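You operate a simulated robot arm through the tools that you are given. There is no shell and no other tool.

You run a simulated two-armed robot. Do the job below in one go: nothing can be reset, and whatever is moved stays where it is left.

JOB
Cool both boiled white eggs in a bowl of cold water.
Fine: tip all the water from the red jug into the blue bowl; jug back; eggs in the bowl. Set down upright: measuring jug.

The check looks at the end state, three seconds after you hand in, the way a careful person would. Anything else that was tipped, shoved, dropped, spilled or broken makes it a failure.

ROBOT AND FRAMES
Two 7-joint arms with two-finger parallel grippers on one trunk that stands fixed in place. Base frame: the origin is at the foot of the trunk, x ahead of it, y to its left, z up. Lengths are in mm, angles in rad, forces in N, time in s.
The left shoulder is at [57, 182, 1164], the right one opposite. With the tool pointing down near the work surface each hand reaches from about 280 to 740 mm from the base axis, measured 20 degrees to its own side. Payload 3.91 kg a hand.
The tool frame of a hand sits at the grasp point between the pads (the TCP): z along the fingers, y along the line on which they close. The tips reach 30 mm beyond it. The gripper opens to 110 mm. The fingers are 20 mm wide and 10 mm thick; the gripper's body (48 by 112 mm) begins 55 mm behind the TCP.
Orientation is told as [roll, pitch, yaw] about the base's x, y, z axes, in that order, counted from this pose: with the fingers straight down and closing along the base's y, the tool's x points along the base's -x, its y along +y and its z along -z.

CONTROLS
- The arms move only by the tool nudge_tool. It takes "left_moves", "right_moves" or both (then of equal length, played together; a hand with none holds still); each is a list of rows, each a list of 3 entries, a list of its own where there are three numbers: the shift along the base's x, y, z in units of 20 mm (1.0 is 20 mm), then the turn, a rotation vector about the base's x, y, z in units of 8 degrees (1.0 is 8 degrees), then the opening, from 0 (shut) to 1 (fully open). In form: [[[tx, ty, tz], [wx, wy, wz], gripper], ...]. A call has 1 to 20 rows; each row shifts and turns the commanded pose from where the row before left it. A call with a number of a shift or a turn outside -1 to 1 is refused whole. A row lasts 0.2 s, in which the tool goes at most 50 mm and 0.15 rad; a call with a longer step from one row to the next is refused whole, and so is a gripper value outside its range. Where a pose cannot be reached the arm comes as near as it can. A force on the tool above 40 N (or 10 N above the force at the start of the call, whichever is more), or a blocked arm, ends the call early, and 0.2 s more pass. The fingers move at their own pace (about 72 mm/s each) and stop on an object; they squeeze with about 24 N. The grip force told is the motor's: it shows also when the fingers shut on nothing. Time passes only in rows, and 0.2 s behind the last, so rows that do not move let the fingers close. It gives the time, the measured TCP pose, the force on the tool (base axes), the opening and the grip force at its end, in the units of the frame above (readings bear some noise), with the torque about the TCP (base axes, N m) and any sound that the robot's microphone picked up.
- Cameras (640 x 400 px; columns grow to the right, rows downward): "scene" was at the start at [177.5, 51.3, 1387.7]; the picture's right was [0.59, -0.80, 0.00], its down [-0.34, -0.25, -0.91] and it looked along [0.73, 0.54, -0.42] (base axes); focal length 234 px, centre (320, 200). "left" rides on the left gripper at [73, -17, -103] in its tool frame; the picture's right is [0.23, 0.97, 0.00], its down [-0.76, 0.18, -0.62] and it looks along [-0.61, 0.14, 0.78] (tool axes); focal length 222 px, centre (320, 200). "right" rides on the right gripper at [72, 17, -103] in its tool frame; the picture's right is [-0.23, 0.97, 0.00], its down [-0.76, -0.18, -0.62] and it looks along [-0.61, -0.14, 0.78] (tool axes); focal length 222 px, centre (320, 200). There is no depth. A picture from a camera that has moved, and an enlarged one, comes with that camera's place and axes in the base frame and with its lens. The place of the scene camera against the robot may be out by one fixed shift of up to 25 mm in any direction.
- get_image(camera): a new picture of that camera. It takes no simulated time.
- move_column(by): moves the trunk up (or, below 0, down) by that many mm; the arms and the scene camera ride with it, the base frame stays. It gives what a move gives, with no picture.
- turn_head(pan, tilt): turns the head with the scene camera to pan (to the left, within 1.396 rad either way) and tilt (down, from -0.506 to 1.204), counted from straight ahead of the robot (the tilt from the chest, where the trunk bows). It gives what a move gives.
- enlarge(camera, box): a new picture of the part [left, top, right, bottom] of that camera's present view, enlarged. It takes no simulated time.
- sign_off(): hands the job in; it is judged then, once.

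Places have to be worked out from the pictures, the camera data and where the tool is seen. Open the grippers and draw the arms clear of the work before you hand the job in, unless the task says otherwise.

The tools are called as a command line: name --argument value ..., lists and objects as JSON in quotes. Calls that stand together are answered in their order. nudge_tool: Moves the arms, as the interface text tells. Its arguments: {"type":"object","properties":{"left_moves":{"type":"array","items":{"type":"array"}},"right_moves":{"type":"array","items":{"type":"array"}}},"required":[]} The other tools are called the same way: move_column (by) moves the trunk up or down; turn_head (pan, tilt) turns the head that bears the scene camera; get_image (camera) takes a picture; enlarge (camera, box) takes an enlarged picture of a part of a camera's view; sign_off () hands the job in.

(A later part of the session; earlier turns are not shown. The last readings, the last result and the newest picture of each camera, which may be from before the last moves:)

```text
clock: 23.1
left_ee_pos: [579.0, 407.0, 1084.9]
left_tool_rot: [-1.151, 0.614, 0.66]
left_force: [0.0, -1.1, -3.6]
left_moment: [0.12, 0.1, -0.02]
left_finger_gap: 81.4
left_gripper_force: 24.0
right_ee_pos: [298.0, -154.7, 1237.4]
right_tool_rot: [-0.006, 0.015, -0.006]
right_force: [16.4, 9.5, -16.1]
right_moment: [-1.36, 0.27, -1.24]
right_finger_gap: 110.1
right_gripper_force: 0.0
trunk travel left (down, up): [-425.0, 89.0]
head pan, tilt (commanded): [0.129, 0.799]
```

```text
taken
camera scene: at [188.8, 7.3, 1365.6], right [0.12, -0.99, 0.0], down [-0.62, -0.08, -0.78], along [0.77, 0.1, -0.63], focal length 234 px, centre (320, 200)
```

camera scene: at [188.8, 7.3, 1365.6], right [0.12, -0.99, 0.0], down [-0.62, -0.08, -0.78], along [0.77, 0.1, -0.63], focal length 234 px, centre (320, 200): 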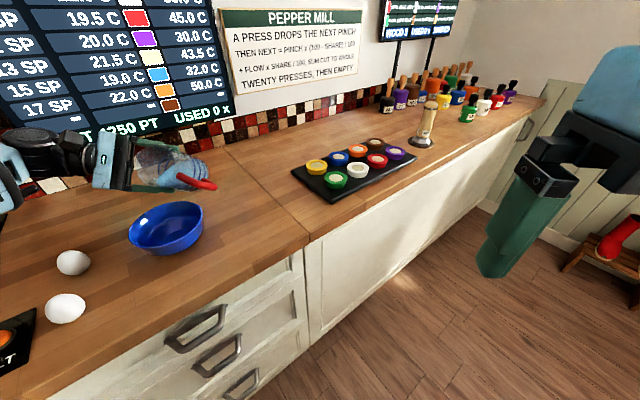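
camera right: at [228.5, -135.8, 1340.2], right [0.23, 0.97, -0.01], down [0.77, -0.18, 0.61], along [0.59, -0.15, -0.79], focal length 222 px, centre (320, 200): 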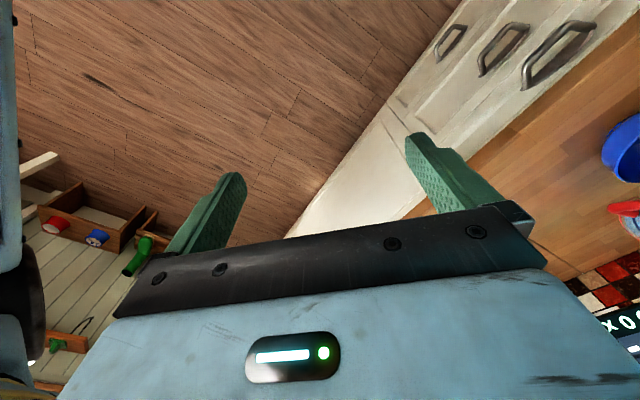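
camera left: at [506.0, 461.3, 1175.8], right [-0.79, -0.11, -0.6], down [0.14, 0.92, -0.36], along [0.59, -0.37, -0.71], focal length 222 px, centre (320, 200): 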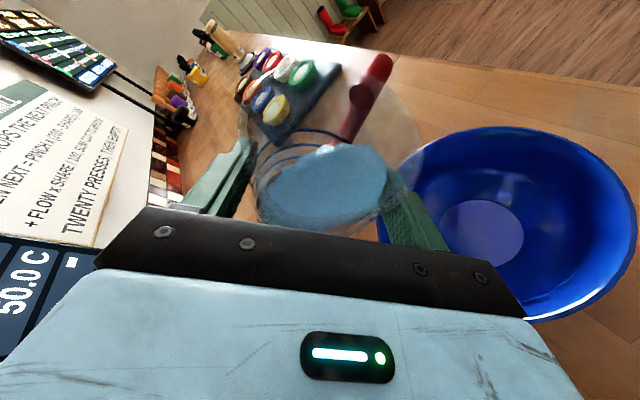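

The force line passes through the right wrist camera and points +x,+y,−z, so the head's side is pressing on that camera. I move the right hand forward and down, away from the head, while the left hand holds still.

nudge_tool --right_moves '[[[0.5, 0, -0.3], [0, 0, 0], 1], [[0.8, 0, -0.5], [0, 0, 0], 1], [[0.8, 0, -0.5], [0, 0, 0], 1], [[0.8, 0, -0.5], [0, 0, 0], 1], [[0.8, 0, -0.5], [0, 0, 0], 1]]'

get_image --camera "scene"

```text
clock: 24.3
left_ee_pos: [578.6, 406.3, 1086.0]
left_tool_rot: [-1.152, 0.615, 0.66]
left_force: [0.5, 0.6, -3.4]
left_moment: [0.12, 0.07, 0.02]
left_finger_gap: 81.7
left_gripper_force: 24.5
right_ee_pos: [371.7, -154.2, 1192.5]
right_tool_rot: [-0.005, 0.005, 0.001]
right_force: [0.4, 0.2, -0.1]
right_moment: [0.02, 0.03, 0.01]
right_finger_gap: 110.0
right_gripper_force: 0.1
trunk travel left (down, up): [-425.0, 89.0]
head pan, tilt (commanded): [0.129, 0.799]
```

```text
taken
camera scene: at [184.1, 7.1, 1355.6], right [0.13, -0.99, 0.0], down [-0.71, -0.09, -0.7], along [0.69, 0.09, -0.72], focal length 234 px, centre (320, 200)
```

scene: 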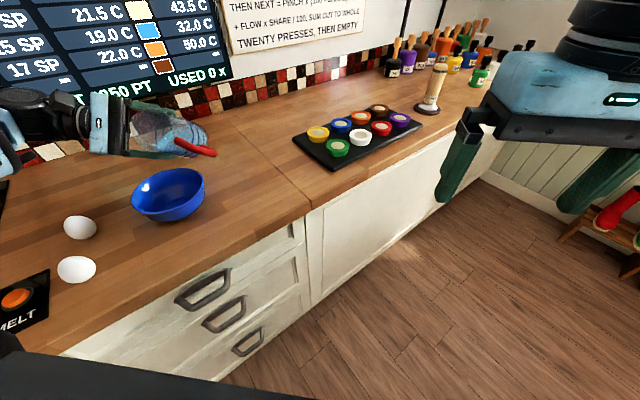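

The right force is gone and the head is free. I pan the head to the left moderately to watch the pour.

turn_head --pan 0.5 --tilt 0.75

get_image --camera "scene"

get_image --camera "right"

```text
clock: 25.1
left_ee_pos: [580.2, 405.9, 1086.2]
left_tool_rot: [-1.152, 0.614, 0.659]
left_force: [0.2, -0.6, -1.8]
left_moment: [0.14, 0.09, 0.02]
left_finger_gap: 81.4
left_gripper_force: 24.0
right_ee_pos: [371.2, -153.9, 1192.5]
right_tool_rot: [-0.005, 0.005, -0.002]
right_force: [-0.1, 0.5, 0.5]
right_moment: [0.01, 0.0, -0.01]
right_finger_gap: 110.1
right_gripper_force: 0.1
trunk travel left (down, up): [-425.0, 89.0]
head pan, tilt (commanded): [0.499, 0.75]
```

```text
taken
camera scene: at [176.5, 36.3, 1359.6], right [0.48, -0.88, 0.0], down [-0.6, -0.33, -0.73], along [0.64, 0.35, -0.68], focal length 234 px, centre (320, 200)
```

scene: 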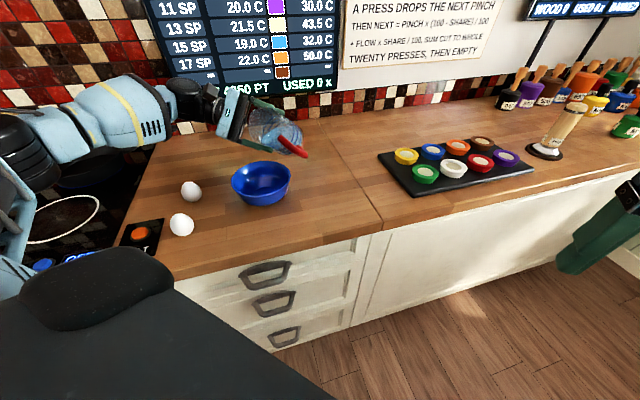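

```text
taken
camera right: at [299.1, -136.7, 1295.9], right [0.23, 0.97, -0.01], down [0.76, -0.18, 0.62], along [0.6, -0.15, -0.78], focal length 222 px, centre (320, 200)
```

right: 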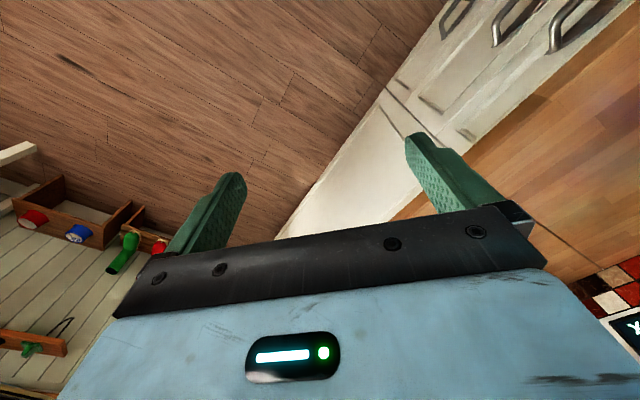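

Good view now. The left vertical force dropped from −3.6 to −1.8 N, so I enlarge the jug and bowl to see whether water has already begun to flow.

enlarge --camera "scene" --box '[170, 80, 350, 220]'

get_image --camera "left"

```text
2.86 times, centred on (260, 150) of scene
camera zoom: at [176.5, 36.3, 1359.6], right [0.48, -0.88, 0.0], down [-0.6, -0.33, -0.73], along [0.64, 0.35, -0.68], focal length 667 px, centre (491, 343)
```

zoom: 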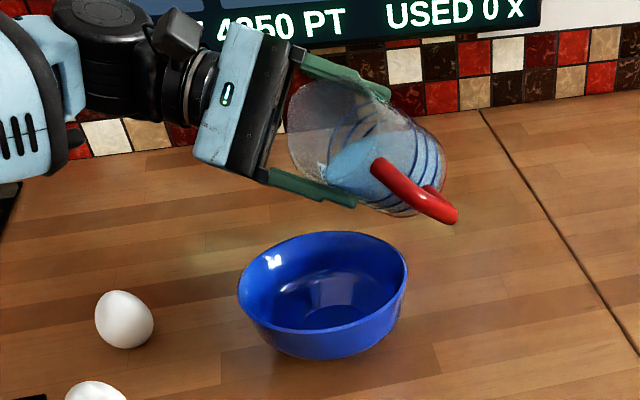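

```text
taken
camera left: at [506.1, 461.2, 1175.9], right [-0.79, -0.11, -0.6], down [0.14, 0.92, -0.36], along [0.59, -0.37, -0.72], focal length 222 px, centre (320, 200)
```

left: 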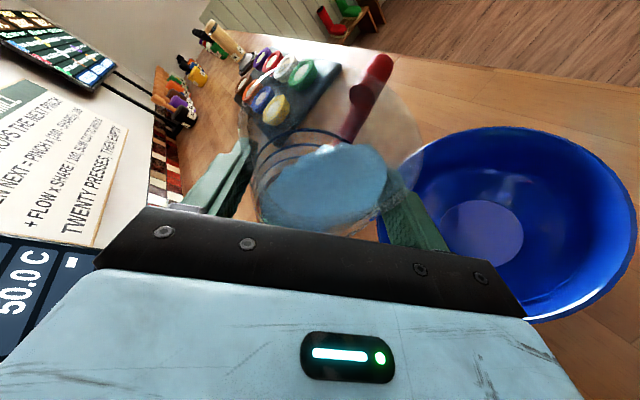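

Water is all still in the jug (level just below the lip); the lip is at about [524, 390, 1075] above the bowl (centre ≈[508, 393], radius ≈70). I now pour slowly, 2° per row, keeping the lip over the bowl.

nudge_tool --left_moves '[[[0, 0.05, 0], [0, -0.2, 0], 0], [[0, 0.05, 0], [0, -0.2, 0], 0], [[-0.03, 0, 0], [0, -0.2, 0], 0], [[-0.03, 0, 0], [0, -0.2, 0], 0], [[-0.03, 0, 0], [0, -0.2, 0], 0], [[-0.04, 0, 0], [0, -0.2, 0], 0], [[-0.04, 0, 0], [0, -0.2, 0], 0], [[-0.04, 0, 0], [0, -0.2, 0], 0], [[-0.04, 0, 0], [0, -0.2, 0], 0], [[-0.04, 0, 0], [0, -0.2, 0], 0]]'

enlarge --camera "scene" --box '[170, 80, 350, 220]'

get_image --camera "left"

```text
clock: 27.4
left_ee_pos: [569.4, 399.9, 1123.0]
left_tool_rot: [-1.323, 0.382, 0.578]
left_force: [-0.3, 0.3, -3.5]
left_moment: [0.09, 0.15, -0.03]
left_finger_gap: 81.4
left_gripper_force: 24.8
left hand out of reach, approached as far as the arm can: row 6, 7, 8, 9, 10
right_ee_pos: [370.7, -154.4, 1193.1]
right_tool_rot: [-0.007, 0.004, 0.0]
right_force: [0.4, -0.3, 0.8]
right_moment: [0.04, -0.03, 0.0]
right_finger_gap: 110.0
right_gripper_force: 0.1
trunk travel left (down, up): [-425.0, 89.0]
head pan, tilt (commanded): [0.499, 0.75]
```

```text
2.86 times, centred on (260, 150) of scene
camera zoom: at [176.2, 36.4, 1359.7], right [0.48, -0.88, 0.0], down [-0.6, -0.33, -0.73], along [0.64, 0.35, -0.68], focal length 667 px, centre (491, 343)
```

zoom: 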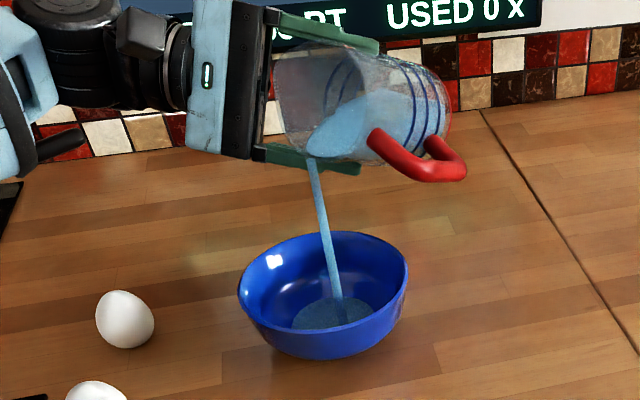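

```text
taken
camera left: at [474.5, 453.3, 1190.0], right [-0.6, -0.11, -0.79], down [0.23, 0.92, -0.3], along [0.76, -0.37, -0.53], focal length 222 px, centre (320, 200)
```

left: 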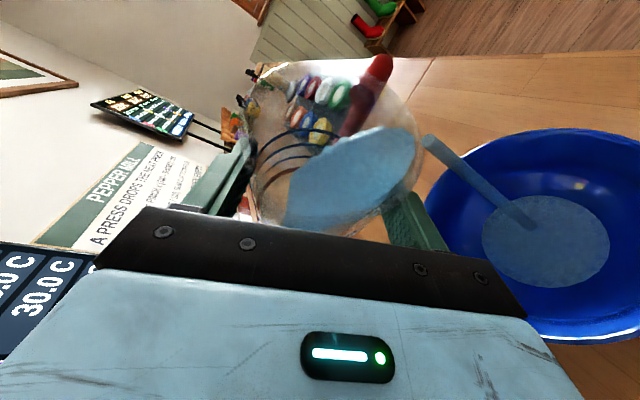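

The stream lands in the bowl's middle, but the arm reports rows 6–10 out of reach (TCP rode up to z=1123 while the orientation follows, θ≈64°). I hold for a second to let water run and see whether the pose is steady.

nudge_tool --left_moves '[[[0, 0, 0], [0, 0, 0], 0], [[0, 0, 0], [0, 0, 0], 0], [[0, 0, 0], [0, 0, 0], 0], [[0, 0, 0], [0, 0, 0], 0], [[0, 0, 0], [0, 0, 0], 0]]'

enlarge --camera "scene" --box '[100, 50, 350, 220]'

get_image --camera "left"

```text
clock: 28.6
left_ee_pos: [569.7, 400.5, 1121.6]
left_tool_rot: [-1.323, 0.385, 0.577]
left_force: [0.6, 0.3, -3.4]
left_moment: [0.12, 0.09, -0.02]
left_finger_gap: 81.4
left_gripper_force: 24.3
right_ee_pos: [371.8, -154.0, 1193.7]
right_tool_rot: [-0.005, 0.005, -0.003]
right_force: [-0.4, -0.7, -0.6]
right_moment: [0.0, 0.04, 0.0]
right_finger_gap: 109.8
right_gripper_force: 0.0
trunk travel left (down, up): [-425.0, 89.0]
head pan, tilt (commanded): [0.499, 0.75]
```

```text
2.35 times, centred on (225, 135) of scene
camera zoom: at [176.4, 36.4, 1359.7], right [0.48, -0.88, 0.0], down [-0.6, -0.33, -0.73], along [0.64, 0.35, -0.68], focal length 549 px, centre (544, 353)
```

zoom: 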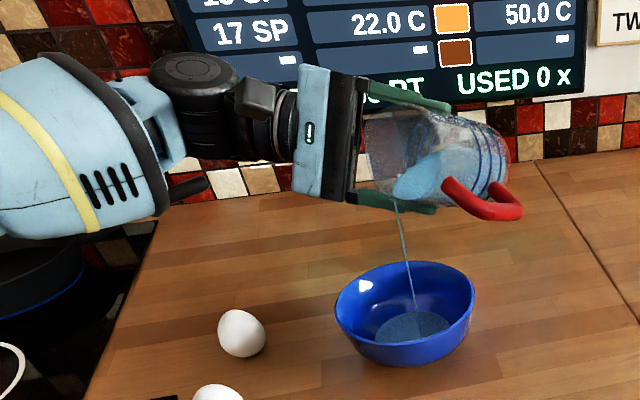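

```text
taken
camera left: at [474.7, 453.4, 1189.8], right [-0.6, -0.11, -0.79], down [0.23, 0.92, -0.3], along [0.76, -0.37, -0.53], focal length 222 px, centre (320, 200)
```

left: 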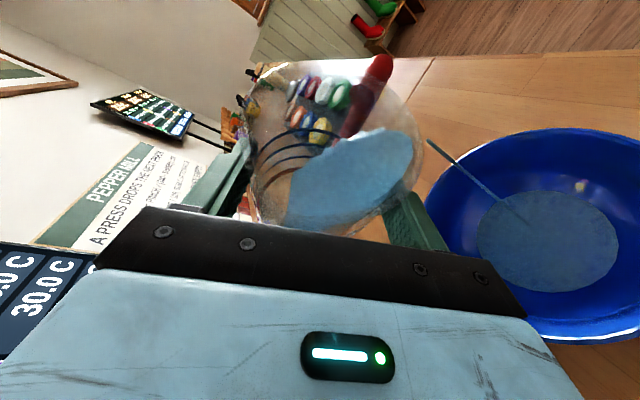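

At 64° the flow has nearly stopped and all of it landed in the bowl. To get the arm away from its limit I yaw the hand 20° towards forward-pointing (jug tilt unchanged), shift the TCP to keep the lip in place, and raise the command to the actual height.

nudge_tool --left_moves '[[[-0.1, 0.2, 0.6], [0, 0, 0.6], 0], [[-0.1, 0.2, 0.6], [0, 0, 0.6], 0], [[-0.1, 0.2, 0.6], [0, 0, 0.6], 0], [[-0.15, 0.2, 0], [0, 0, 0.7], 0], [[0, 0, 0], [0, 0, 0], 0]]'

enlarge --camera "scene" --box '[100, 50, 350, 220]'

get_image --camera "left"

```text
clock: 29.8
left_ee_pos: [561.4, 415.7, 1159.4]
left_tool_rot: [-1.336, 0.386, 0.922]
left_force: [0.3, -0.7, -3.3]
left_moment: [0.02, 0.14, 0.02]
left_finger_gap: 81.2
left_gripper_force: 24.2
right_ee_pos: [370.8, -155.8, 1193.5]
right_tool_rot: [-0.006, 0.005, -0.003]
right_force: [0.4, -0.1, 0.1]
right_moment: [0.06, 0.01, 0.01]
right_finger_gap: 109.7
right_gripper_force: 0.1
trunk travel left (down, up): [-425.0, 89.0]
head pan, tilt (commanded): [0.499, 0.75]
```

```text
2.35 times, centred on (225, 135) of scene
camera zoom: at [176.7, 36.4, 1359.6], right [0.48, -0.88, 0.0], down [-0.6, -0.33, -0.73], along [0.64, 0.35, -0.68], focal length 549 px, centre (544, 353)
```

zoom: 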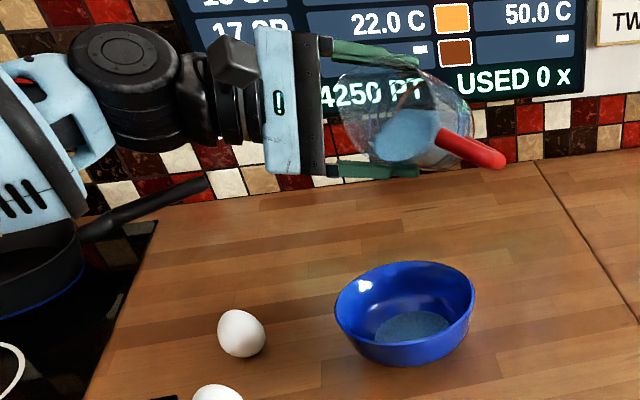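

```text
taken
camera left: at [453.1, 433.7, 1225.2], right [-0.52, -0.31, -0.79], down [-0.09, 0.95, -0.31], along [0.85, -0.09, -0.53], focal length 222 px, centre (320, 200)
```

left: 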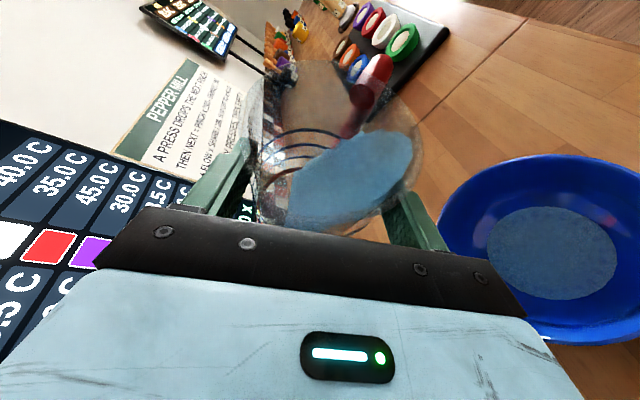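

Now reachable without complaint (TCP [561, 416, 1159], tilt still 64°). I lower by 45 mm to cut the fall height and check whether it stays reachable.

nudge_tool --left_moves '[[[0, 0, -0.75], [0, 0, 0], 0], [[0, 0, -0.75], [0, 0, 0], 0], [[0, 0, -0.75], [0, 0, 0], 0]]'

```text
clock: 30.6
left_ee_pos: [560.9, 417.0, 1113.4]
left_tool_rot: [-1.335, 0.384, 0.92]
left_force: [0.2, -0.2, -4.0]
left_moment: [0.06, 0.17, -0.01]
left_finger_gap: 81.4
left_gripper_force: 24.2
right_ee_pos: [371.7, -153.5, 1192.1]
right_tool_rot: [-0.005, 0.004, -0.002]
right_force: [-0.5, -0.2, 0.1]
right_moment: [0.04, -0.01, -0.01]
right_finger_gap: 110.1
right_gripper_force: 0.0
trunk travel left (down, up): [-425.0, 89.0]
head pan, tilt (commanded): [0.499, 0.75]
```

Reachable at z=1113. I continue the pour, about 1.9° per row about the jug's tilt axis, and watch for reach flags.

nudge_tool --left_moves '[[[-0.05, 0.03, 0], [0.08, -0.22, 0], 0], [[-0.05, 0.03, 0], [0.08, -0.22, 0], 0], [[-0.05, 0.03, 0], [0.08, -0.22, 0], 0], [[-0.05, 0.03, 0], [0.08, -0.22, 0], 0], [[-0.05, 0.03, 0], [0.08, -0.22, 0], 0], [[-0.05, 0.03, 0], [0.08, -0.22, 0], 0]]'

enlarge --camera "scene" --box '[100, 50, 350, 220]'

get_image --camera "left"

```text
clock: 31.9
left_ee_pos: [553.1, 412.2, 1136.2]
left_tool_rot: [-1.435, 0.215, 0.891]
left_force: [-0.7, 0.3, -2.9]
left_moment: [0.02, 0.08, -0.01]
left_finger_gap: 81.3
left_gripper_force: 23.6
left hand out of reach, approached as far as the arm can: row 4, 5, 6
right_ee_pos: [370.5, -153.7, 1193.2]
right_tool_rot: [-0.006, 0.007, -0.002]
right_force: [-0.7, 1.2, 0.3]
right_moment: [0.02, 0.01, 0.01]
right_finger_gap: 110.2
right_gripper_force: 0.1
trunk travel left (down, up): [-425.0, 89.0]
head pan, tilt (commanded): [0.499, 0.75]
```

```text
2.35 times, centred on (225, 135) of scene
camera zoom: at [176.2, 36.3, 1359.7], right [0.48, -0.88, 0.0], down [-0.6, -0.33, -0.73], along [0.64, 0.35, -0.68], focal length 549 px, centre (544, 353)
```

zoom: 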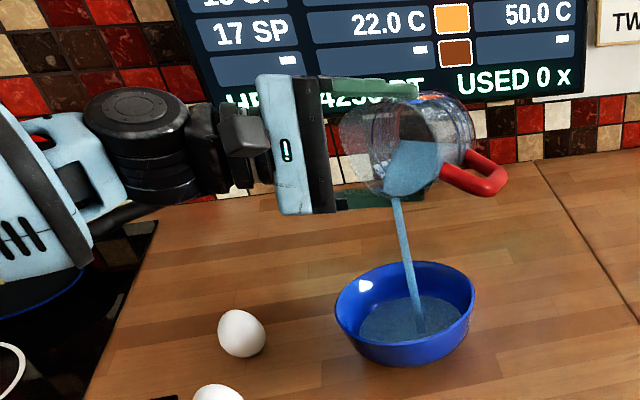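

```text
taken
camera left: at [435.5, 425.8, 1183.0], right [-0.37, -0.25, -0.89], down [-0.04, 0.97, -0.25], along [0.93, -0.05, -0.37], focal length 222 px, centre (320, 200)
```

left: 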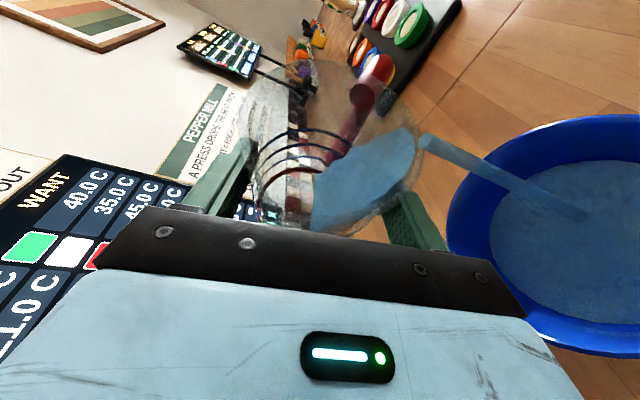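

Most of the water is out and lands mid-bowl; tilt ≈75°, the arm rides up at its limit. I continue tilting while yawing further towards forward, moving the TCP so the lip stays above the bowl centre.

nudge_tool --left_moves '[[[-0.14, 0.05, 0.15], [0.11, -0.2, 0.3], 0], [[-0.14, 0.05, 0.15], [0.11, -0.2, 0.3], 0], [[-0.14, 0.05, 0.15], [0.12, -0.2, 0.3], 0], [[-0.14, 0.05, 0.15], [0.12, -0.2, 0.3], 0], [[-0.14, 0.05, 0.15], [0.13, -0.2, 0.3], 0], [[-0.14, 0.05, 0.15], [0.13, -0.2, 0.3], 0]]'

enlarge --camera "scene" --box '[100, 50, 350, 220]'

get_image --camera "left"

```text
clock: 33.4
left_ee_pos: [536.6, 418.3, 1154.7]
left_tool_rot: [-1.534, 0.042, 1.127]
left_force: [0.0, -0.5, -2.0]
left_moment: [0.0, 0.12, -0.01]
left_finger_gap: 81.3
left_gripper_force: 24.1
right_ee_pos: [371.0, -155.1, 1193.2]
right_tool_rot: [-0.006, 0.005, -0.001]
right_force: [-0.4, 0.3, 0.5]
right_moment: [-0.03, 0.02, 0.0]
right_finger_gap: 110.2
right_gripper_force: 0.2
trunk travel left (down, up): [-425.0, 89.0]
head pan, tilt (commanded): [0.499, 0.75]
```

```text
2.35 times, centred on (225, 135) of scene
camera zoom: at [176.1, 36.3, 1359.7], right [0.48, -0.88, 0.0], down [-0.6, -0.33, -0.73], along [0.64, 0.35, -0.68], focal length 549 px, centre (544, 353)
```

zoom: 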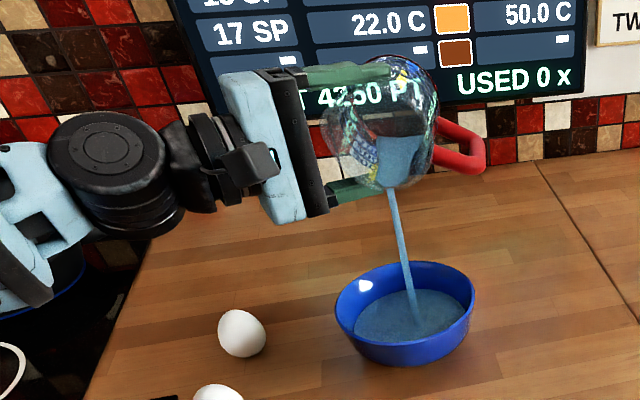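

```text
taken
camera left: at [413.3, 398.4, 1179.0], right [-0.15, -0.23, -0.96], down [-0.25, 0.95, -0.19], along [0.96, 0.21, -0.2], focal length 222 px, centre (320, 200)
```

left: 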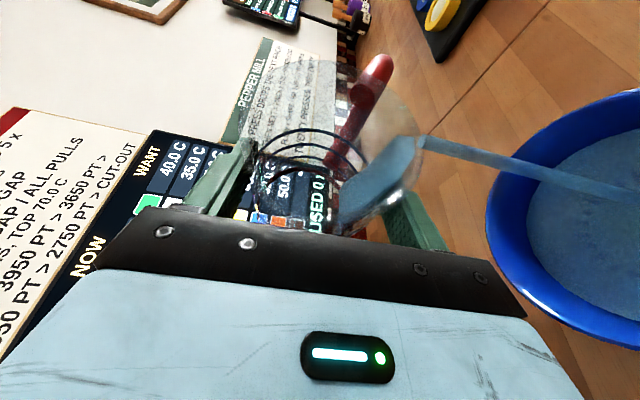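

All good: stream in the bowl's centre, no reach flags, tilt ≈86°. I go on to about 106° over ten rows.

nudge_tool --left_moves '[[[-0.09, -0.02, 0], [0.15, -0.2, 0.15], 0], [[-0.09, -0.02, 0], [0.15, -0.2, 0.15], 0], [[-0.09, -0.02, 0], [0.15, -0.2, 0.15], 0], [[-0.09, -0.02, 0], [0.15, -0.2, 0.15], 0], [[-0.09, -0.02, 0], [0.16, -0.19, 0.15], 0], [[-0.09, -0.02, 0], [0.16, -0.19, 0.15], 0], [[-0.09, -0.02, 0], [0.16, -0.19, 0.15], 0], [[-0.09, -0.02, 0], [0.16, -0.19, 0.15], 0], [[-0.09, -0.02, 0], [0.17, -0.18, 0.15], 0], [[-0.09, -0.02, 0], [0.17, -0.18, 0.15], 0]]'

enlarge --camera "scene" --box '[100, 50, 350, 220]'

get_image --camera "left"

```text
clock: 35.5
left_ee_pos: [517.9, 413.8, 1152.1]
left_tool_rot: [-1.717, -0.252, 1.359]
left_force: [-0.2, -0.9, -1.3]
left_moment: [-0.02, 0.07, 0.02]
left_finger_gap: 81.2
left_gripper_force: 23.9
right_ee_pos: [370.2, -153.5, 1192.3]
right_tool_rot: [-0.006, 0.004, -0.002]
right_force: [0.0, 0.0, -1.1]
right_moment: [0.0, 0.02, 0.01]
right_finger_gap: 109.9
right_gripper_force: 0.0
trunk travel left (down, up): [-425.0, 89.0]
head pan, tilt (commanded): [0.499, 0.75]
```

```text
2.35 times, centred on (225, 135) of scene
camera zoom: at [176.2, 36.3, 1359.7], right [0.48, -0.88, 0.0], down [-0.6, -0.33, -0.73], along [0.64, 0.35, -0.68], focal length 549 px, centre (544, 353)
```

zoom: 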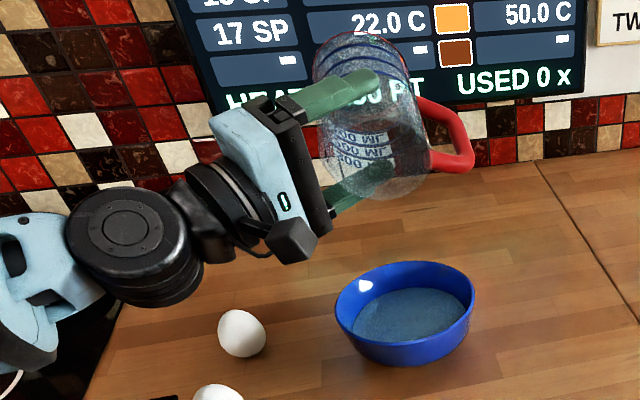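

```text
taken
camera left: at [401.4, 368.5, 1138.4], right [0.14, -0.01, -0.99], down [-0.41, 0.91, -0.07], along [0.9, 0.41, 0.13], focal length 222 px, centre (320, 200)
```

left: 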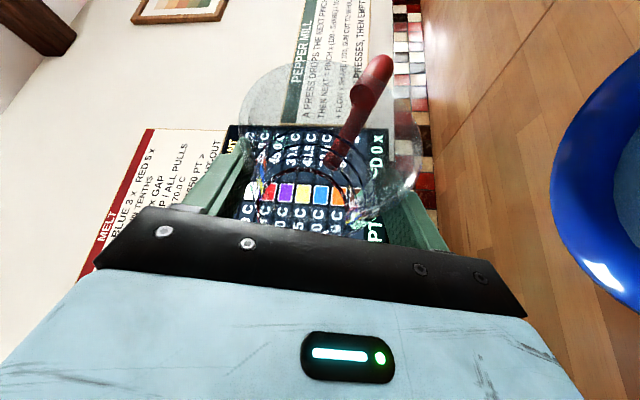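

The jug looks empty (held weight down to ~1.3 N) and the bowl holds the water. I wait a second at this tilt for the last drops and look closely.

nudge_tool --left_moves '[[[0, 0, 0], [0, 0, 0], 0], [[0, 0, 0], [0, 0, 0], 0], [[0, 0, 0], [0, 0, 0], 0], [[0, 0, 0], [0, 0, 0], 0], [[0, 0, 0], [0, 0, 0], 0]]'

enlarge --camera "scene" --box '[180, 50, 340, 220]'

enlarge --camera "left" --box '[200, 50, 460, 250]'

```text
clock: 36.8
left_ee_pos: [518.3, 414.2, 1153.0]
left_tool_rot: [-1.715, -0.253, 1.359]
left_force: [-0.8, 0.3, -2.0]
left_moment: [-0.03, 0.09, 0.0]
left_finger_gap: 81.2
left_gripper_force: 24.5
right_ee_pos: [370.8, -153.5, 1193.2]
right_tool_rot: [-0.006, 0.004, -0.002]
right_force: [-0.1, 0.4, 0.9]
right_moment: [-0.01, 0.02, -0.01]
right_finger_gap: 109.9
right_gripper_force: 0.0
trunk travel left (down, up): [-425.0, 89.0]
head pan, tilt (commanded): [0.499, 0.75]
```

```text
2.35 times, centred on (260, 135) of scene
camera zoom: at [176.2, 36.3, 1359.7], right [0.48, -0.88, 0.0], down [-0.6, -0.33, -0.73], along [0.64, 0.35, -0.68], focal length 549 px, centre (461, 353)
```

zoom: 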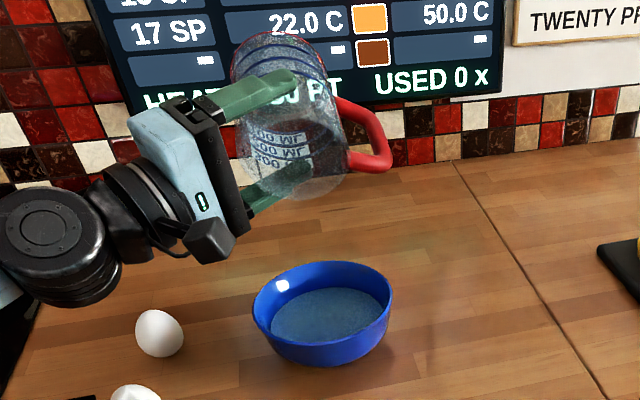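

```text
2.00 times, centred on (330, 150) of left
camera zoom: at [401.4, 368.4, 1138.4], right [0.14, -0.01, -0.99], down [-0.41, 0.91, -0.07], along [0.9, 0.41, 0.12], focal length 444 px, centre (300, 300)
```

zoom: 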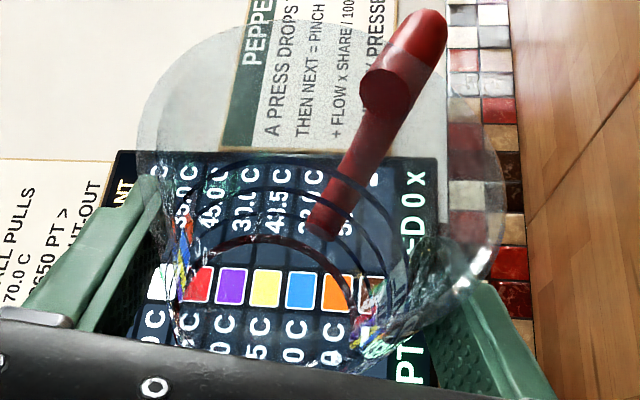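

The jug is empty. I now turn the jug back upright (single combined rotation computed from the readings) while carrying it back towards its original place at a safe height.

nudge_tool --left_moves '[[[0.245, -0.41, -0.1], [-0.2715, 0.624, -0.2], 0], [[0.245, -0.41, -0.1], [-0.2715, 0.624, -0.2], 0], [[0.245, -0.41, -0.1], [-0.2715, 0.624, -0.2], 0], [[0.245, -0.41, -0.1], [-0.2715, 0.624, -0.2], 0], [[0.245, -0.41, -0.1], [-0.2715, 0.624, -0.2], 0], [[0.245, -0.41, -0.1], [-0.2715, 0.624, -0.2], 0], [[0.245, -0.41, -0.1], [-0.2715, 0.624, -0.2], 0], [[0.245, -0.41, -0.1], [-0.2715, 0.624, -0.2], 0], [[0.245, -0.41, -0.1], [-0.2715, 0.624, -0.2], 0], [[0.245, -0.41, -0.1], [-0.2715, 0.624, -0.2], 0]]'

get_image --camera "scene"

```text
clock: 39.0
left_ee_pos: [565.5, 337.6, 1052.3]
left_tool_rot: [-1.096, 0.395, 1.09]
left_force: [-0.3, 0.1, -1.6]
left_moment: [0.01, 0.06, 0.0]
left_finger_gap: 81.5
left_gripper_force: 24.0
left hand out of reach, approached as far as the arm can: row 2, 3, 4, 5, 6
right_ee_pos: [370.7, -154.8, 1192.2]
right_tool_rot: [-0.005, 0.004, -0.002]
right_force: [-0.2, -0.2, -0.1]
right_moment: [0.01, -0.01, 0.01]
right_finger_gap: 109.8
right_gripper_force: 0.0
trunk travel left (down, up): [-425.0, 89.0]
head pan, tilt (commanded): [0.499, 0.75]
```

```text
taken
camera scene: at [176.6, 36.2, 1359.6], right [0.48, -0.88, 0.0], down [-0.6, -0.33, -0.73], along [0.64, 0.35, -0.68], focal length 234 px, centre (320, 200)
```

scene: 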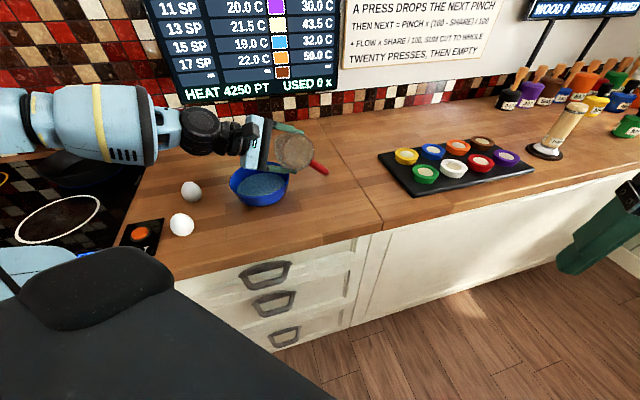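

Rows 2–6 were at the reach limit and the hand dipped to z=1052; forces show no contact. I raise it straight up before continuing.

nudge_tool --left_moves '[[[0, 0, 0.8], [0, 0, 0], 0], [[0.1, -0.2, 0.9], [0, 0, 0], 0], [[0.2, -0.3, 0.9], [0, 0, 0], 0], [[0.2, -0.4, 0.6], [0, 0, 0], 0]]'

enlarge --camera "scene" --box '[150, 60, 370, 220]'

```text
clock: 40.0
left_ee_pos: [575.0, 319.0, 1117.6]
left_tool_rot: [-1.097, 0.396, 1.087]
left_force: [-0.7, -0.4, -1.9]
left_moment: [0.01, 0.08, -0.01]
left_finger_gap: 81.5
left_gripper_force: 24.2
right_ee_pos: [370.2, -154.9, 1193.3]
right_tool_rot: [-0.003, 0.004, -0.002]
right_force: [0.3, 0.2, 0.2]
right_moment: [-0.02, 0.01, -0.01]
right_finger_gap: 110.3
right_gripper_force: 0.0
trunk travel left (down, up): [-425.0, 89.0]
head pan, tilt (commanded): [0.499, 0.75]
```

```text
2.50 times, centred on (260, 140) of scene
camera zoom: at [176.3, 36.0, 1359.7], right [0.48, -0.88, 0.0], down [-0.6, -0.33, -0.73], along [0.64, 0.35, -0.68], focal length 584 px, centre (470, 350)
```

zoom: 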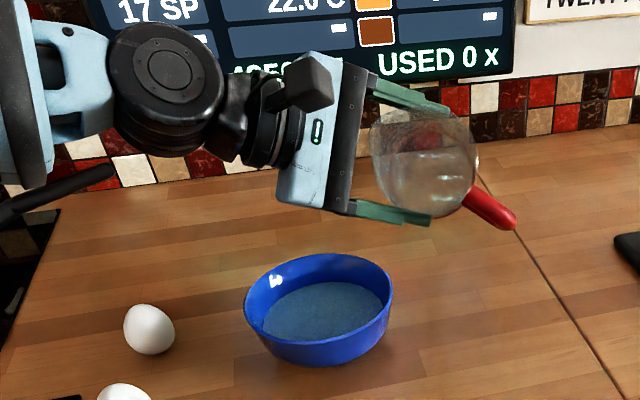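

Bowl and eggs are undisturbed. I complete the remaining rotation to the grasp orientation while moving above the jug's original spot.

nudge_tool --left_moves '[[[0.186, -0.318, 0], [-0.2335, 0.607, -0.192], 0], [[0.186, -0.318, 0], [-0.2335, 0.607, -0.192], 0], [[0.186, -0.318, 0], [-0.2335, 0.607, -0.192], 0], [[0.186, -0.318, 0], [-0.2335, 0.607, -0.192], 0], [[0.186, -0.318, 0], [-0.2335, 0.607, -0.192], 0], [[0.186, -0.318, 0], [-0.2335, 0.607, -0.192], 0], [[0.186, -0.318, 0], [-0.2335, 0.607, -0.192], 0], [[0.186, -0.318, 0], [-0.2335, 0.607, -0.192], 0], [[0.186, -0.318, 0], [-0.2335, 0.607, -0.192], 0], [[0.186, -0.318, 0], [-0.2335, 0.607, -0.192], 0], [[0.186, -0.318, 0], [-0.2335, 0.607, -0.192], 0], [[0, 0, 0], [0, 0, 0], 0]]'

enlarge --camera "scene" --box '[150, 60, 370, 220]'

get_image --camera "left"

```text
clock: 42.5
left_ee_pos: [615.3, 248.2, 1117.3]
left_tool_rot: [0.0, 1.049, 1.573]
left_force: [0.0, 0.5, -2.3]
left_moment: [0.05, 0.02, 0.0]
left_finger_gap: 81.6
left_gripper_force: 24.1
right_ee_pos: [370.1, -154.3, 1193.4]
right_tool_rot: [-0.006, 0.004, -0.001]
right_force: [0.5, 0.2, 0.4]
right_moment: [-0.02, -0.04, 0.01]
right_finger_gap: 110.0
right_gripper_force: 0.1
trunk travel left (down, up): [-425.0, 89.0]
head pan, tilt (commanded): [0.499, 0.75]
```

```text
2.50 times, centred on (260, 140) of scene
camera zoom: at [175.8, 36.4, 1359.8], right [0.48, -0.88, 0.0], down [-0.6, -0.33, -0.73], along [0.64, 0.35, -0.68], focal length 584 px, centre (470, 350)
```

zoom: 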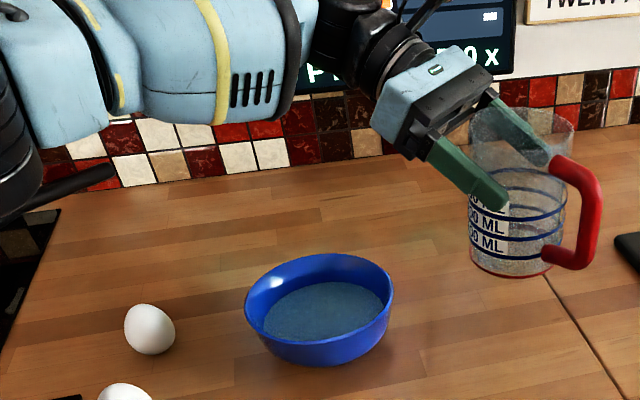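

```text
taken
camera left: at [633.6, 303.6, 1233.6], right [-0.97, -0.11, 0.2], down [-0.18, 0.92, -0.35], along [-0.14, -0.38, -0.92], focal length 222 px, centre (320, 200)
```

left: 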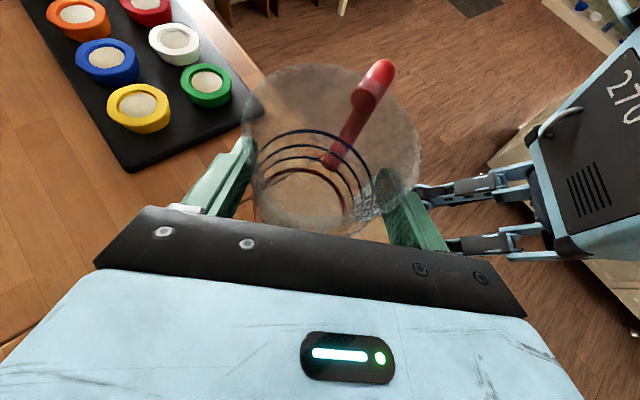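

The jug is upright and empty above its old place. I compare its in-hand position with the earlier crop to make sure it hasn't slipped.

enlarge --camera "left" --box '[170, 100, 450, 275]'

```text
2.29 times, centred on (310, 188) of left
camera zoom: at [633.6, 303.6, 1233.6], right [-0.97, -0.11, 0.2], down [-0.18, 0.92, -0.35], along [-0.14, -0.38, -0.92], focal length 508 px, centre (343, 229)
```

zoom: 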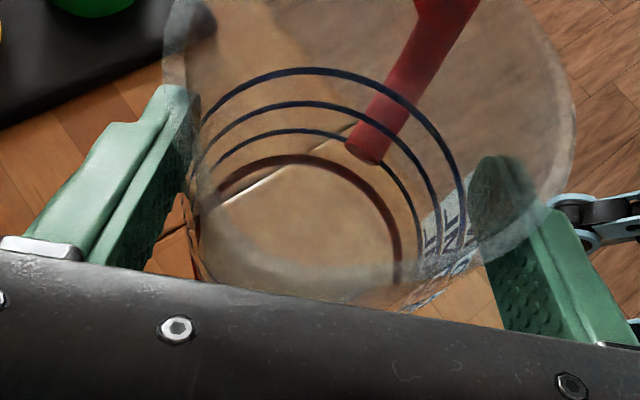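

The jug sits essentially as before in the grip. I lower it to just above the counter.

nudge_tool --left_moves '[[[0.02, 0, -0.9], [0, 0, 0], 0], [[0.02, 0, -0.9], [0, 0, 0], 0], [[0, 0, -0.9], [0, 0, 0], 0], [[0, 0, -0.9], [0, 0, 0], 0], [[0, 0, -0.7], [0, 0, 0], 0], [[0, 0, -0.3], [0, 0, 0], 0], [[0, 0, 0], [0, 0, 0], 0]]'

enlarge --camera "scene" --box '[200, 80, 400, 220]'

```text
clock: 44.1
left_ee_pos: [616.5, 249.8, 1025.8]
left_tool_rot: [-0.001, 1.047, 1.571]
left_force: [-1.5, -0.3, -0.8]
left_moment: [0.06, 0.0, -0.03]
left_finger_gap: 81.6
left_gripper_force: 23.7
right_ee_pos: [370.5, -155.1, 1194.6]
right_tool_rot: [-0.004, 0.005, -0.003]
right_force: [0.6, 0.0, -1.0]
right_moment: [0.0, 0.0, -0.01]
right_finger_gap: 110.1
right_gripper_force: 0.0
trunk travel left (down, up): [-425.0, 89.0]
head pan, tilt (commanded): [0.499, 0.75]
```

```text
2.86 times, centred on (300, 150) of scene
camera zoom: at [176.2, 36.3, 1359.7], right [0.48, -0.88, 0.0], down [-0.6, -0.33, -0.73], along [0.64, 0.35, -0.68], focal length 667 px, centre (377, 343)
```

zoom: 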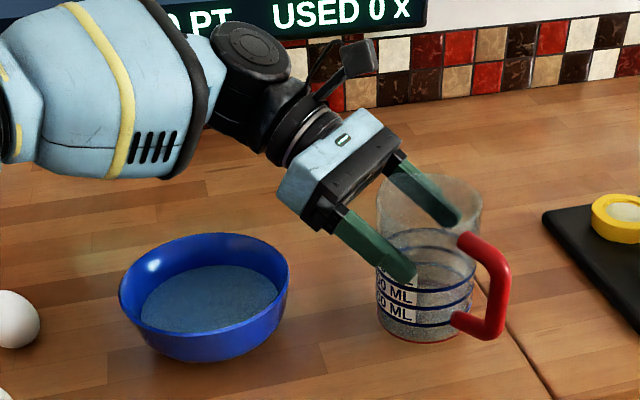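

Now 13 mm above the recorded grasp height. I go down in 2–3 mm steps and watch the vertical force.

nudge_tool --left_moves '[[[0, 0, -0.12], [0, 0, 0], 0], [[0, 0, -0.12], [0, 0, 0], 0], [[0, 0, -0.12], [0, 0, 0], 0], [[0, 0, 0], [0, 0, 0], 0]]'

```text
clock: 45.1
left_ee_pos: [615.9, 249.4, 1017.9]
left_tool_rot: [0.001, 1.049, 1.57]
left_force: [-0.6, 0.1, -1.0]
left_moment: [0.08, 0.02, -0.02]
left_finger_gap: 81.6
left_gripper_force: 24.0
right_ee_pos: [371.5, -155.1, 1192.6]
right_tool_rot: [-0.005, 0.006, -0.003]
right_force: [-0.4, -0.2, 0.6]
right_moment: [0.0, -0.02, 0.0]
right_finger_gap: 110.1
right_gripper_force: 0.0
trunk travel left (down, up): [-425.0, 89.0]
head pan, tilt (commanded): [0.499, 0.75]
```

Still no contact (−1.0 N). Next two small steps.

nudge_tool --left_moves '[[[0, 0, -0.1], [0, 0, 0], 0], [[0, 0, -0.05], [0, 0, 0], 0], [[0, 0, 0], [0, 0, 0], 0]]'

```text
clock: 46.0
left_ee_pos: [616.7, 249.8, 1014.9]
left_tool_rot: [0.001, 1.05, 1.572]
left_force: [0.8, -0.4, -1.3]
left_moment: [0.06, 0.01, 0.02]
left_finger_gap: 81.3
left_gripper_force: 23.8
right_ee_pos: [371.1, -154.1, 1193.8]
right_tool_rot: [-0.006, 0.006, 0.0]
right_force: [-0.6, -0.2, -0.7]
right_moment: [0.0, 0.01, 0.02]
right_finger_gap: 110.0
right_gripper_force: 0.0
trunk travel left (down, up): [-425.0, 89.0]
head pan, tilt (commanded): [0.499, 0.75]
```

Force unchanged at z=1015; I continue with 1 mm steps to the recorded 1013 and slightly beyond.

nudge_tool --left_moves '[[[0, 0, -0.05], [0, 0, 0], 0], [[0, 0, -0.05], [0, 0, 0], 0], [[0, 0, 0], [0, 0, 0], 0]]'

```text
clock: 46.8
left_ee_pos: [616.1, 248.6, 1014.6]
left_tool_rot: [-0.005, 1.049, 1.57]
left_force: [1.4, 1.7, 4.9]
left_moment: [0.04, 0.12, -0.07]
left_finger_gap: 81.1
left_gripper_force: 24.1
right_ee_pos: [370.0, -154.4, 1193.8]
right_tool_rot: [-0.005, 0.006, -0.004]
right_force: [0.4, 0.2, -0.6]
right_moment: [-0.04, 0.0, -0.01]
right_finger_gap: 110.3
right_gripper_force: 0.1
trunk travel left (down, up): [-425.0, 89.0]
head pan, tilt (commanded): [0.499, 0.75]
```

The base is on the counter (force turned to +4.9 N). I open the fingers gradually to release the jug.

nudge_tool --left_moves '[[[0, 0, 0.03], [0, 0, 0], 0.74], [[0, 0, 0], [0, 0, 0], 0.76], [[0, 0, 0], [0, 0, 0], 0.8], [[0, 0, 0], [0, 0, 0], 0.88], [[0, 0, 0], [0, 0, 0], 1], [[0, 0, 0], [0, 0, 0], 1]]'

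enlarge --camera "scene" --box '[200, 80, 400, 220]'

enlarge --camera "left" --box '[170, 100, 450, 275]'

```text
clock: 48.1
left_ee_pos: [616.5, 249.0, 1012.9]
left_tool_rot: [-0.002, 1.05, 1.572]
left_force: [-0.2, -0.8, 0.2]
left_moment: [0.02, 0.02, 0.01]
left_finger_gap: 110.1
left_gripper_force: 0.1
right_ee_pos: [370.4, -153.8, 1193.0]
right_tool_rot: [-0.008, 0.007, -0.001]
right_force: [-0.2, -0.4, -0.3]
right_moment: [-0.03, -0.02, 0.01]
right_finger_gap: 110.0
right_gripper_force: 0.1
trunk travel left (down, up): [-425.0, 89.0]
head pan, tilt (commanded): [0.499, 0.75]
```

```text
2.86 times, centred on (300, 150) of scene
camera zoom: at [176.0, 36.2, 1359.7], right [0.48, -0.88, 0.0], down [-0.6, -0.33, -0.73], along [0.64, 0.35, -0.68], focal length 667 px, centre (377, 343)
```

zoom: 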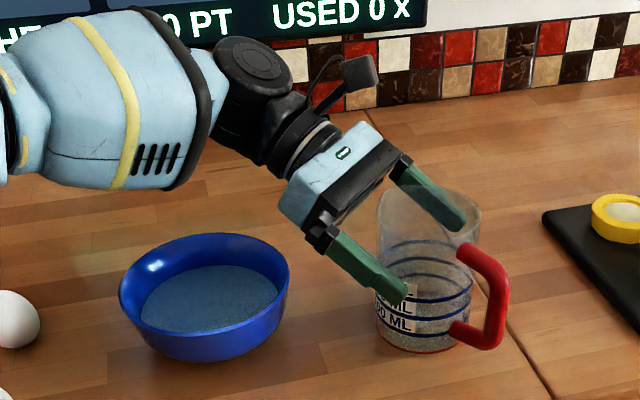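

```text
2.29 times, centred on (310, 188) of left
camera zoom: at [634.5, 303.5, 1129.7], right [-0.97, -0.11, 0.2], down [-0.18, 0.92, -0.35], along [-0.14, -0.37, -0.92], focal length 508 px, centre (343, 229)
```

zoom: 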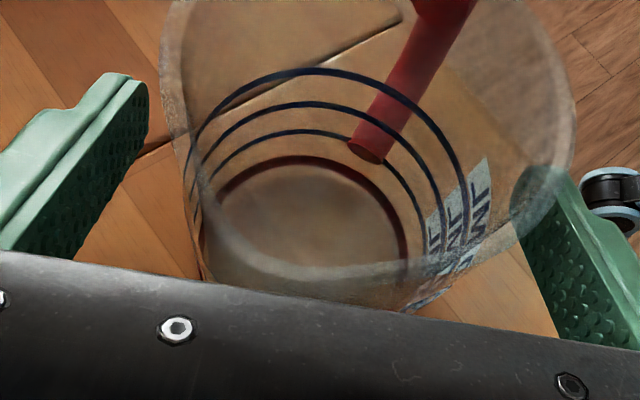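

The jug stands upright in its old place. I withdraw the hand straight up.

nudge_tool --left_moves '[[[0, 0.05, 0.4], [0, 0, 0], 1], [[0, 0.05, 0.8], [0, 0, 0], 1], [[0, 0, 0.9], [0, 0, 0], 1], [[0, 0, 0.9], [0, 0, 0], 1], [[0, 0, 0.9], [0, 0, 0], 1], [[0, 0, 0.9], [0, 0, 0], 1], [[0, 0, 0.9], [0, 0, 0], 1], [[0, 0, 0.9], [0, 0, 0], 1]]'

get_image --camera "scene"

get_image --camera "left"

```text
clock: 50.0
left_ee_pos: [616.1, 251.4, 1145.7]
left_tool_rot: [-0.001, 1.048, 1.571]
left_force: [-0.6, -0.3, -0.5]
left_moment: [-0.02, -0.03, 0.0]
left_finger_gap: 109.6
left_gripper_force: 0.0
right_ee_pos: [370.7, -154.6, 1193.8]
right_tool_rot: [-0.003, 0.006, -0.002]
right_force: [0.9, 0.0, -0.1]
right_moment: [-0.01, -0.02, 0.01]
right_finger_gap: 109.8
right_gripper_force: 0.1
trunk travel left (down, up): [-425.0, 89.0]
head pan, tilt (commanded): [0.499, 0.75]
```

```text
taken
camera scene: at [175.8, 36.0, 1359.8], right [0.48, -0.88, 0.0], down [-0.6, -0.33, -0.73], along [0.64, 0.35, -0.68], focal length 234 px, centre (320, 200)
```

scene: 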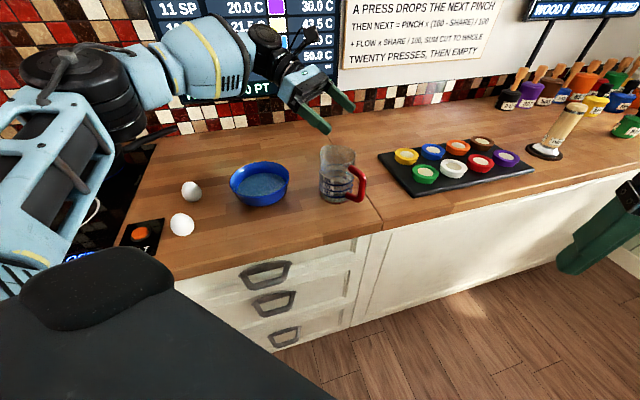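

```text
taken
camera left: at [633.7, 305.2, 1261.7], right [-0.97, -0.11, 0.2], down [-0.18, 0.92, -0.35], along [-0.14, -0.37, -0.92], focal length 222 px, centre (320, 200)
```

left: 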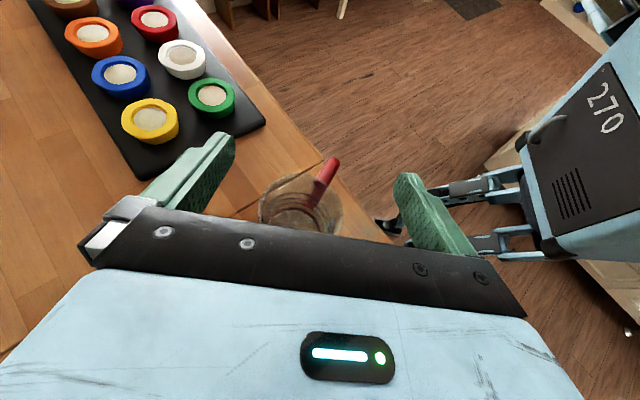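

The jug is back and upright. I now bring the left hand to tool-down at yaw 0, moving over towards the eggs at a safe height.

nudge_tool --left_moves '[[[-0.3, 0.3, 0.3], [0.9375, 0, 0], 1], [[-0.7, 0.5, 0.2], [0.9375, 0, 0], 1], [[-0.9, 0.55, 0], [0.9375, 0, 0], 1], [[-0.9, 0.55, 0], [0.9375, 0, 0], 1], [[-0.9, 0.55, 0], [0.9375, 0, 0], 1], [[-0.9, 0.55, 0], [0.9375, 0, 0], 1], [[-0.9, 0.55, 0], [0.9375, 0, 0], 1], [[-0.9, 0.55, 0], [0.9375, 0, 0], 1], [[-0.9, 0.55, 0], [0, 0, -0.9375], 1], [[-0.9, 0.55, 0], [0, 0, -0.9375], 1], [[-0.9, 0.55, 0], [0, 0, -0.9375], 1], [[-0.9, 0.55, 0], [0, 0, -0.9375], 1], [[-0.9, 0.55, 0], [0, 0, -0.9375], 1], [[-0.9, 0.55, 0], [0, 0, -0.9375], 1], [[-0.9, 0.55, 0], [0, 0, -0.9375], 1], [[-0.9, 0.55, 0], [0, 0, -0.9375], 1], [[-0.9, 0.55, 0], [0, 0, -0.9375], 1], [[-0.9, 0.5, 0], [0, 0, -0.9375], 1], [[-0.5, 0.3, 0], [0, 0, -0.9375], 1], [[0, 0, 0], [0, 0, -0.9375], 1]]'

get_image --camera "scene"

get_image --camera "left"

```text
clock: 54.1
left_ee_pos: [298.1, 447.6, 1155.6]
left_tool_rot: [0.0, 0.003, -0.001]
left_force: [0.0, -0.7, 1.0]
left_moment: [0.01, -0.01, 0.0]
left_finger_gap: 110.1
left_gripper_force: 0.1
right_ee_pos: [370.7, -154.5, 1192.9]
right_tool_rot: [-0.004, 0.005, -0.002]
right_force: [-1.1, -0.1, 0.6]
right_moment: [0.01, 0.0, 0.01]
right_finger_gap: 109.8
right_gripper_force: 0.0
trunk travel left (down, up): [-425.0, 89.0]
head pan, tilt (commanded): [0.499, 0.75]
```

```text
taken
camera scene: at [176.2, 36.3, 1359.7], right [0.48, -0.88, 0.0], down [-0.6, -0.33, -0.73], along [0.64, 0.35, -0.68], focal length 234 px, centre (320, 200)
```

scene: 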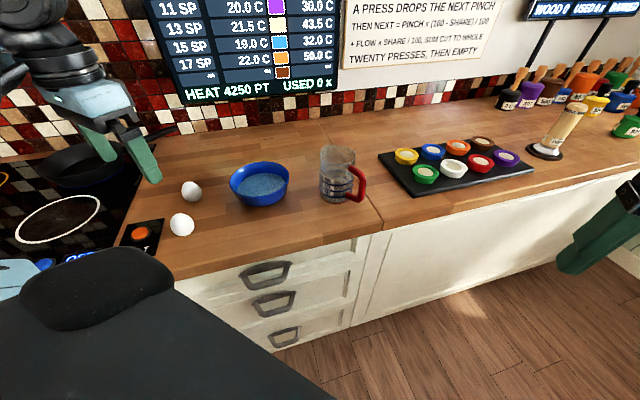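

```text
taken
camera left: at [227.6, 431.7, 1260.5], right [-0.23, 0.97, 0.0], down [0.76, 0.18, 0.62], along [0.61, 0.14, -0.78], focal length 222 px, centre (320, 200)
```

left: 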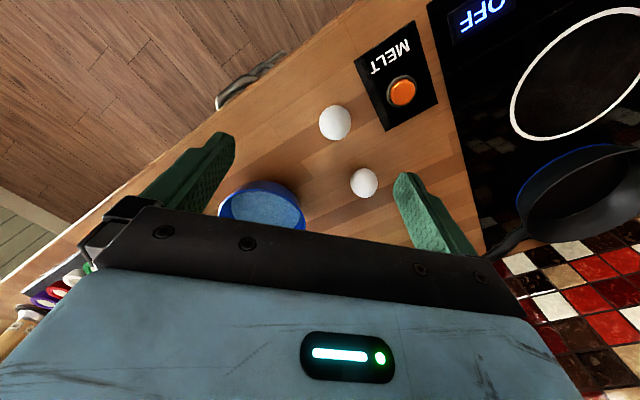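

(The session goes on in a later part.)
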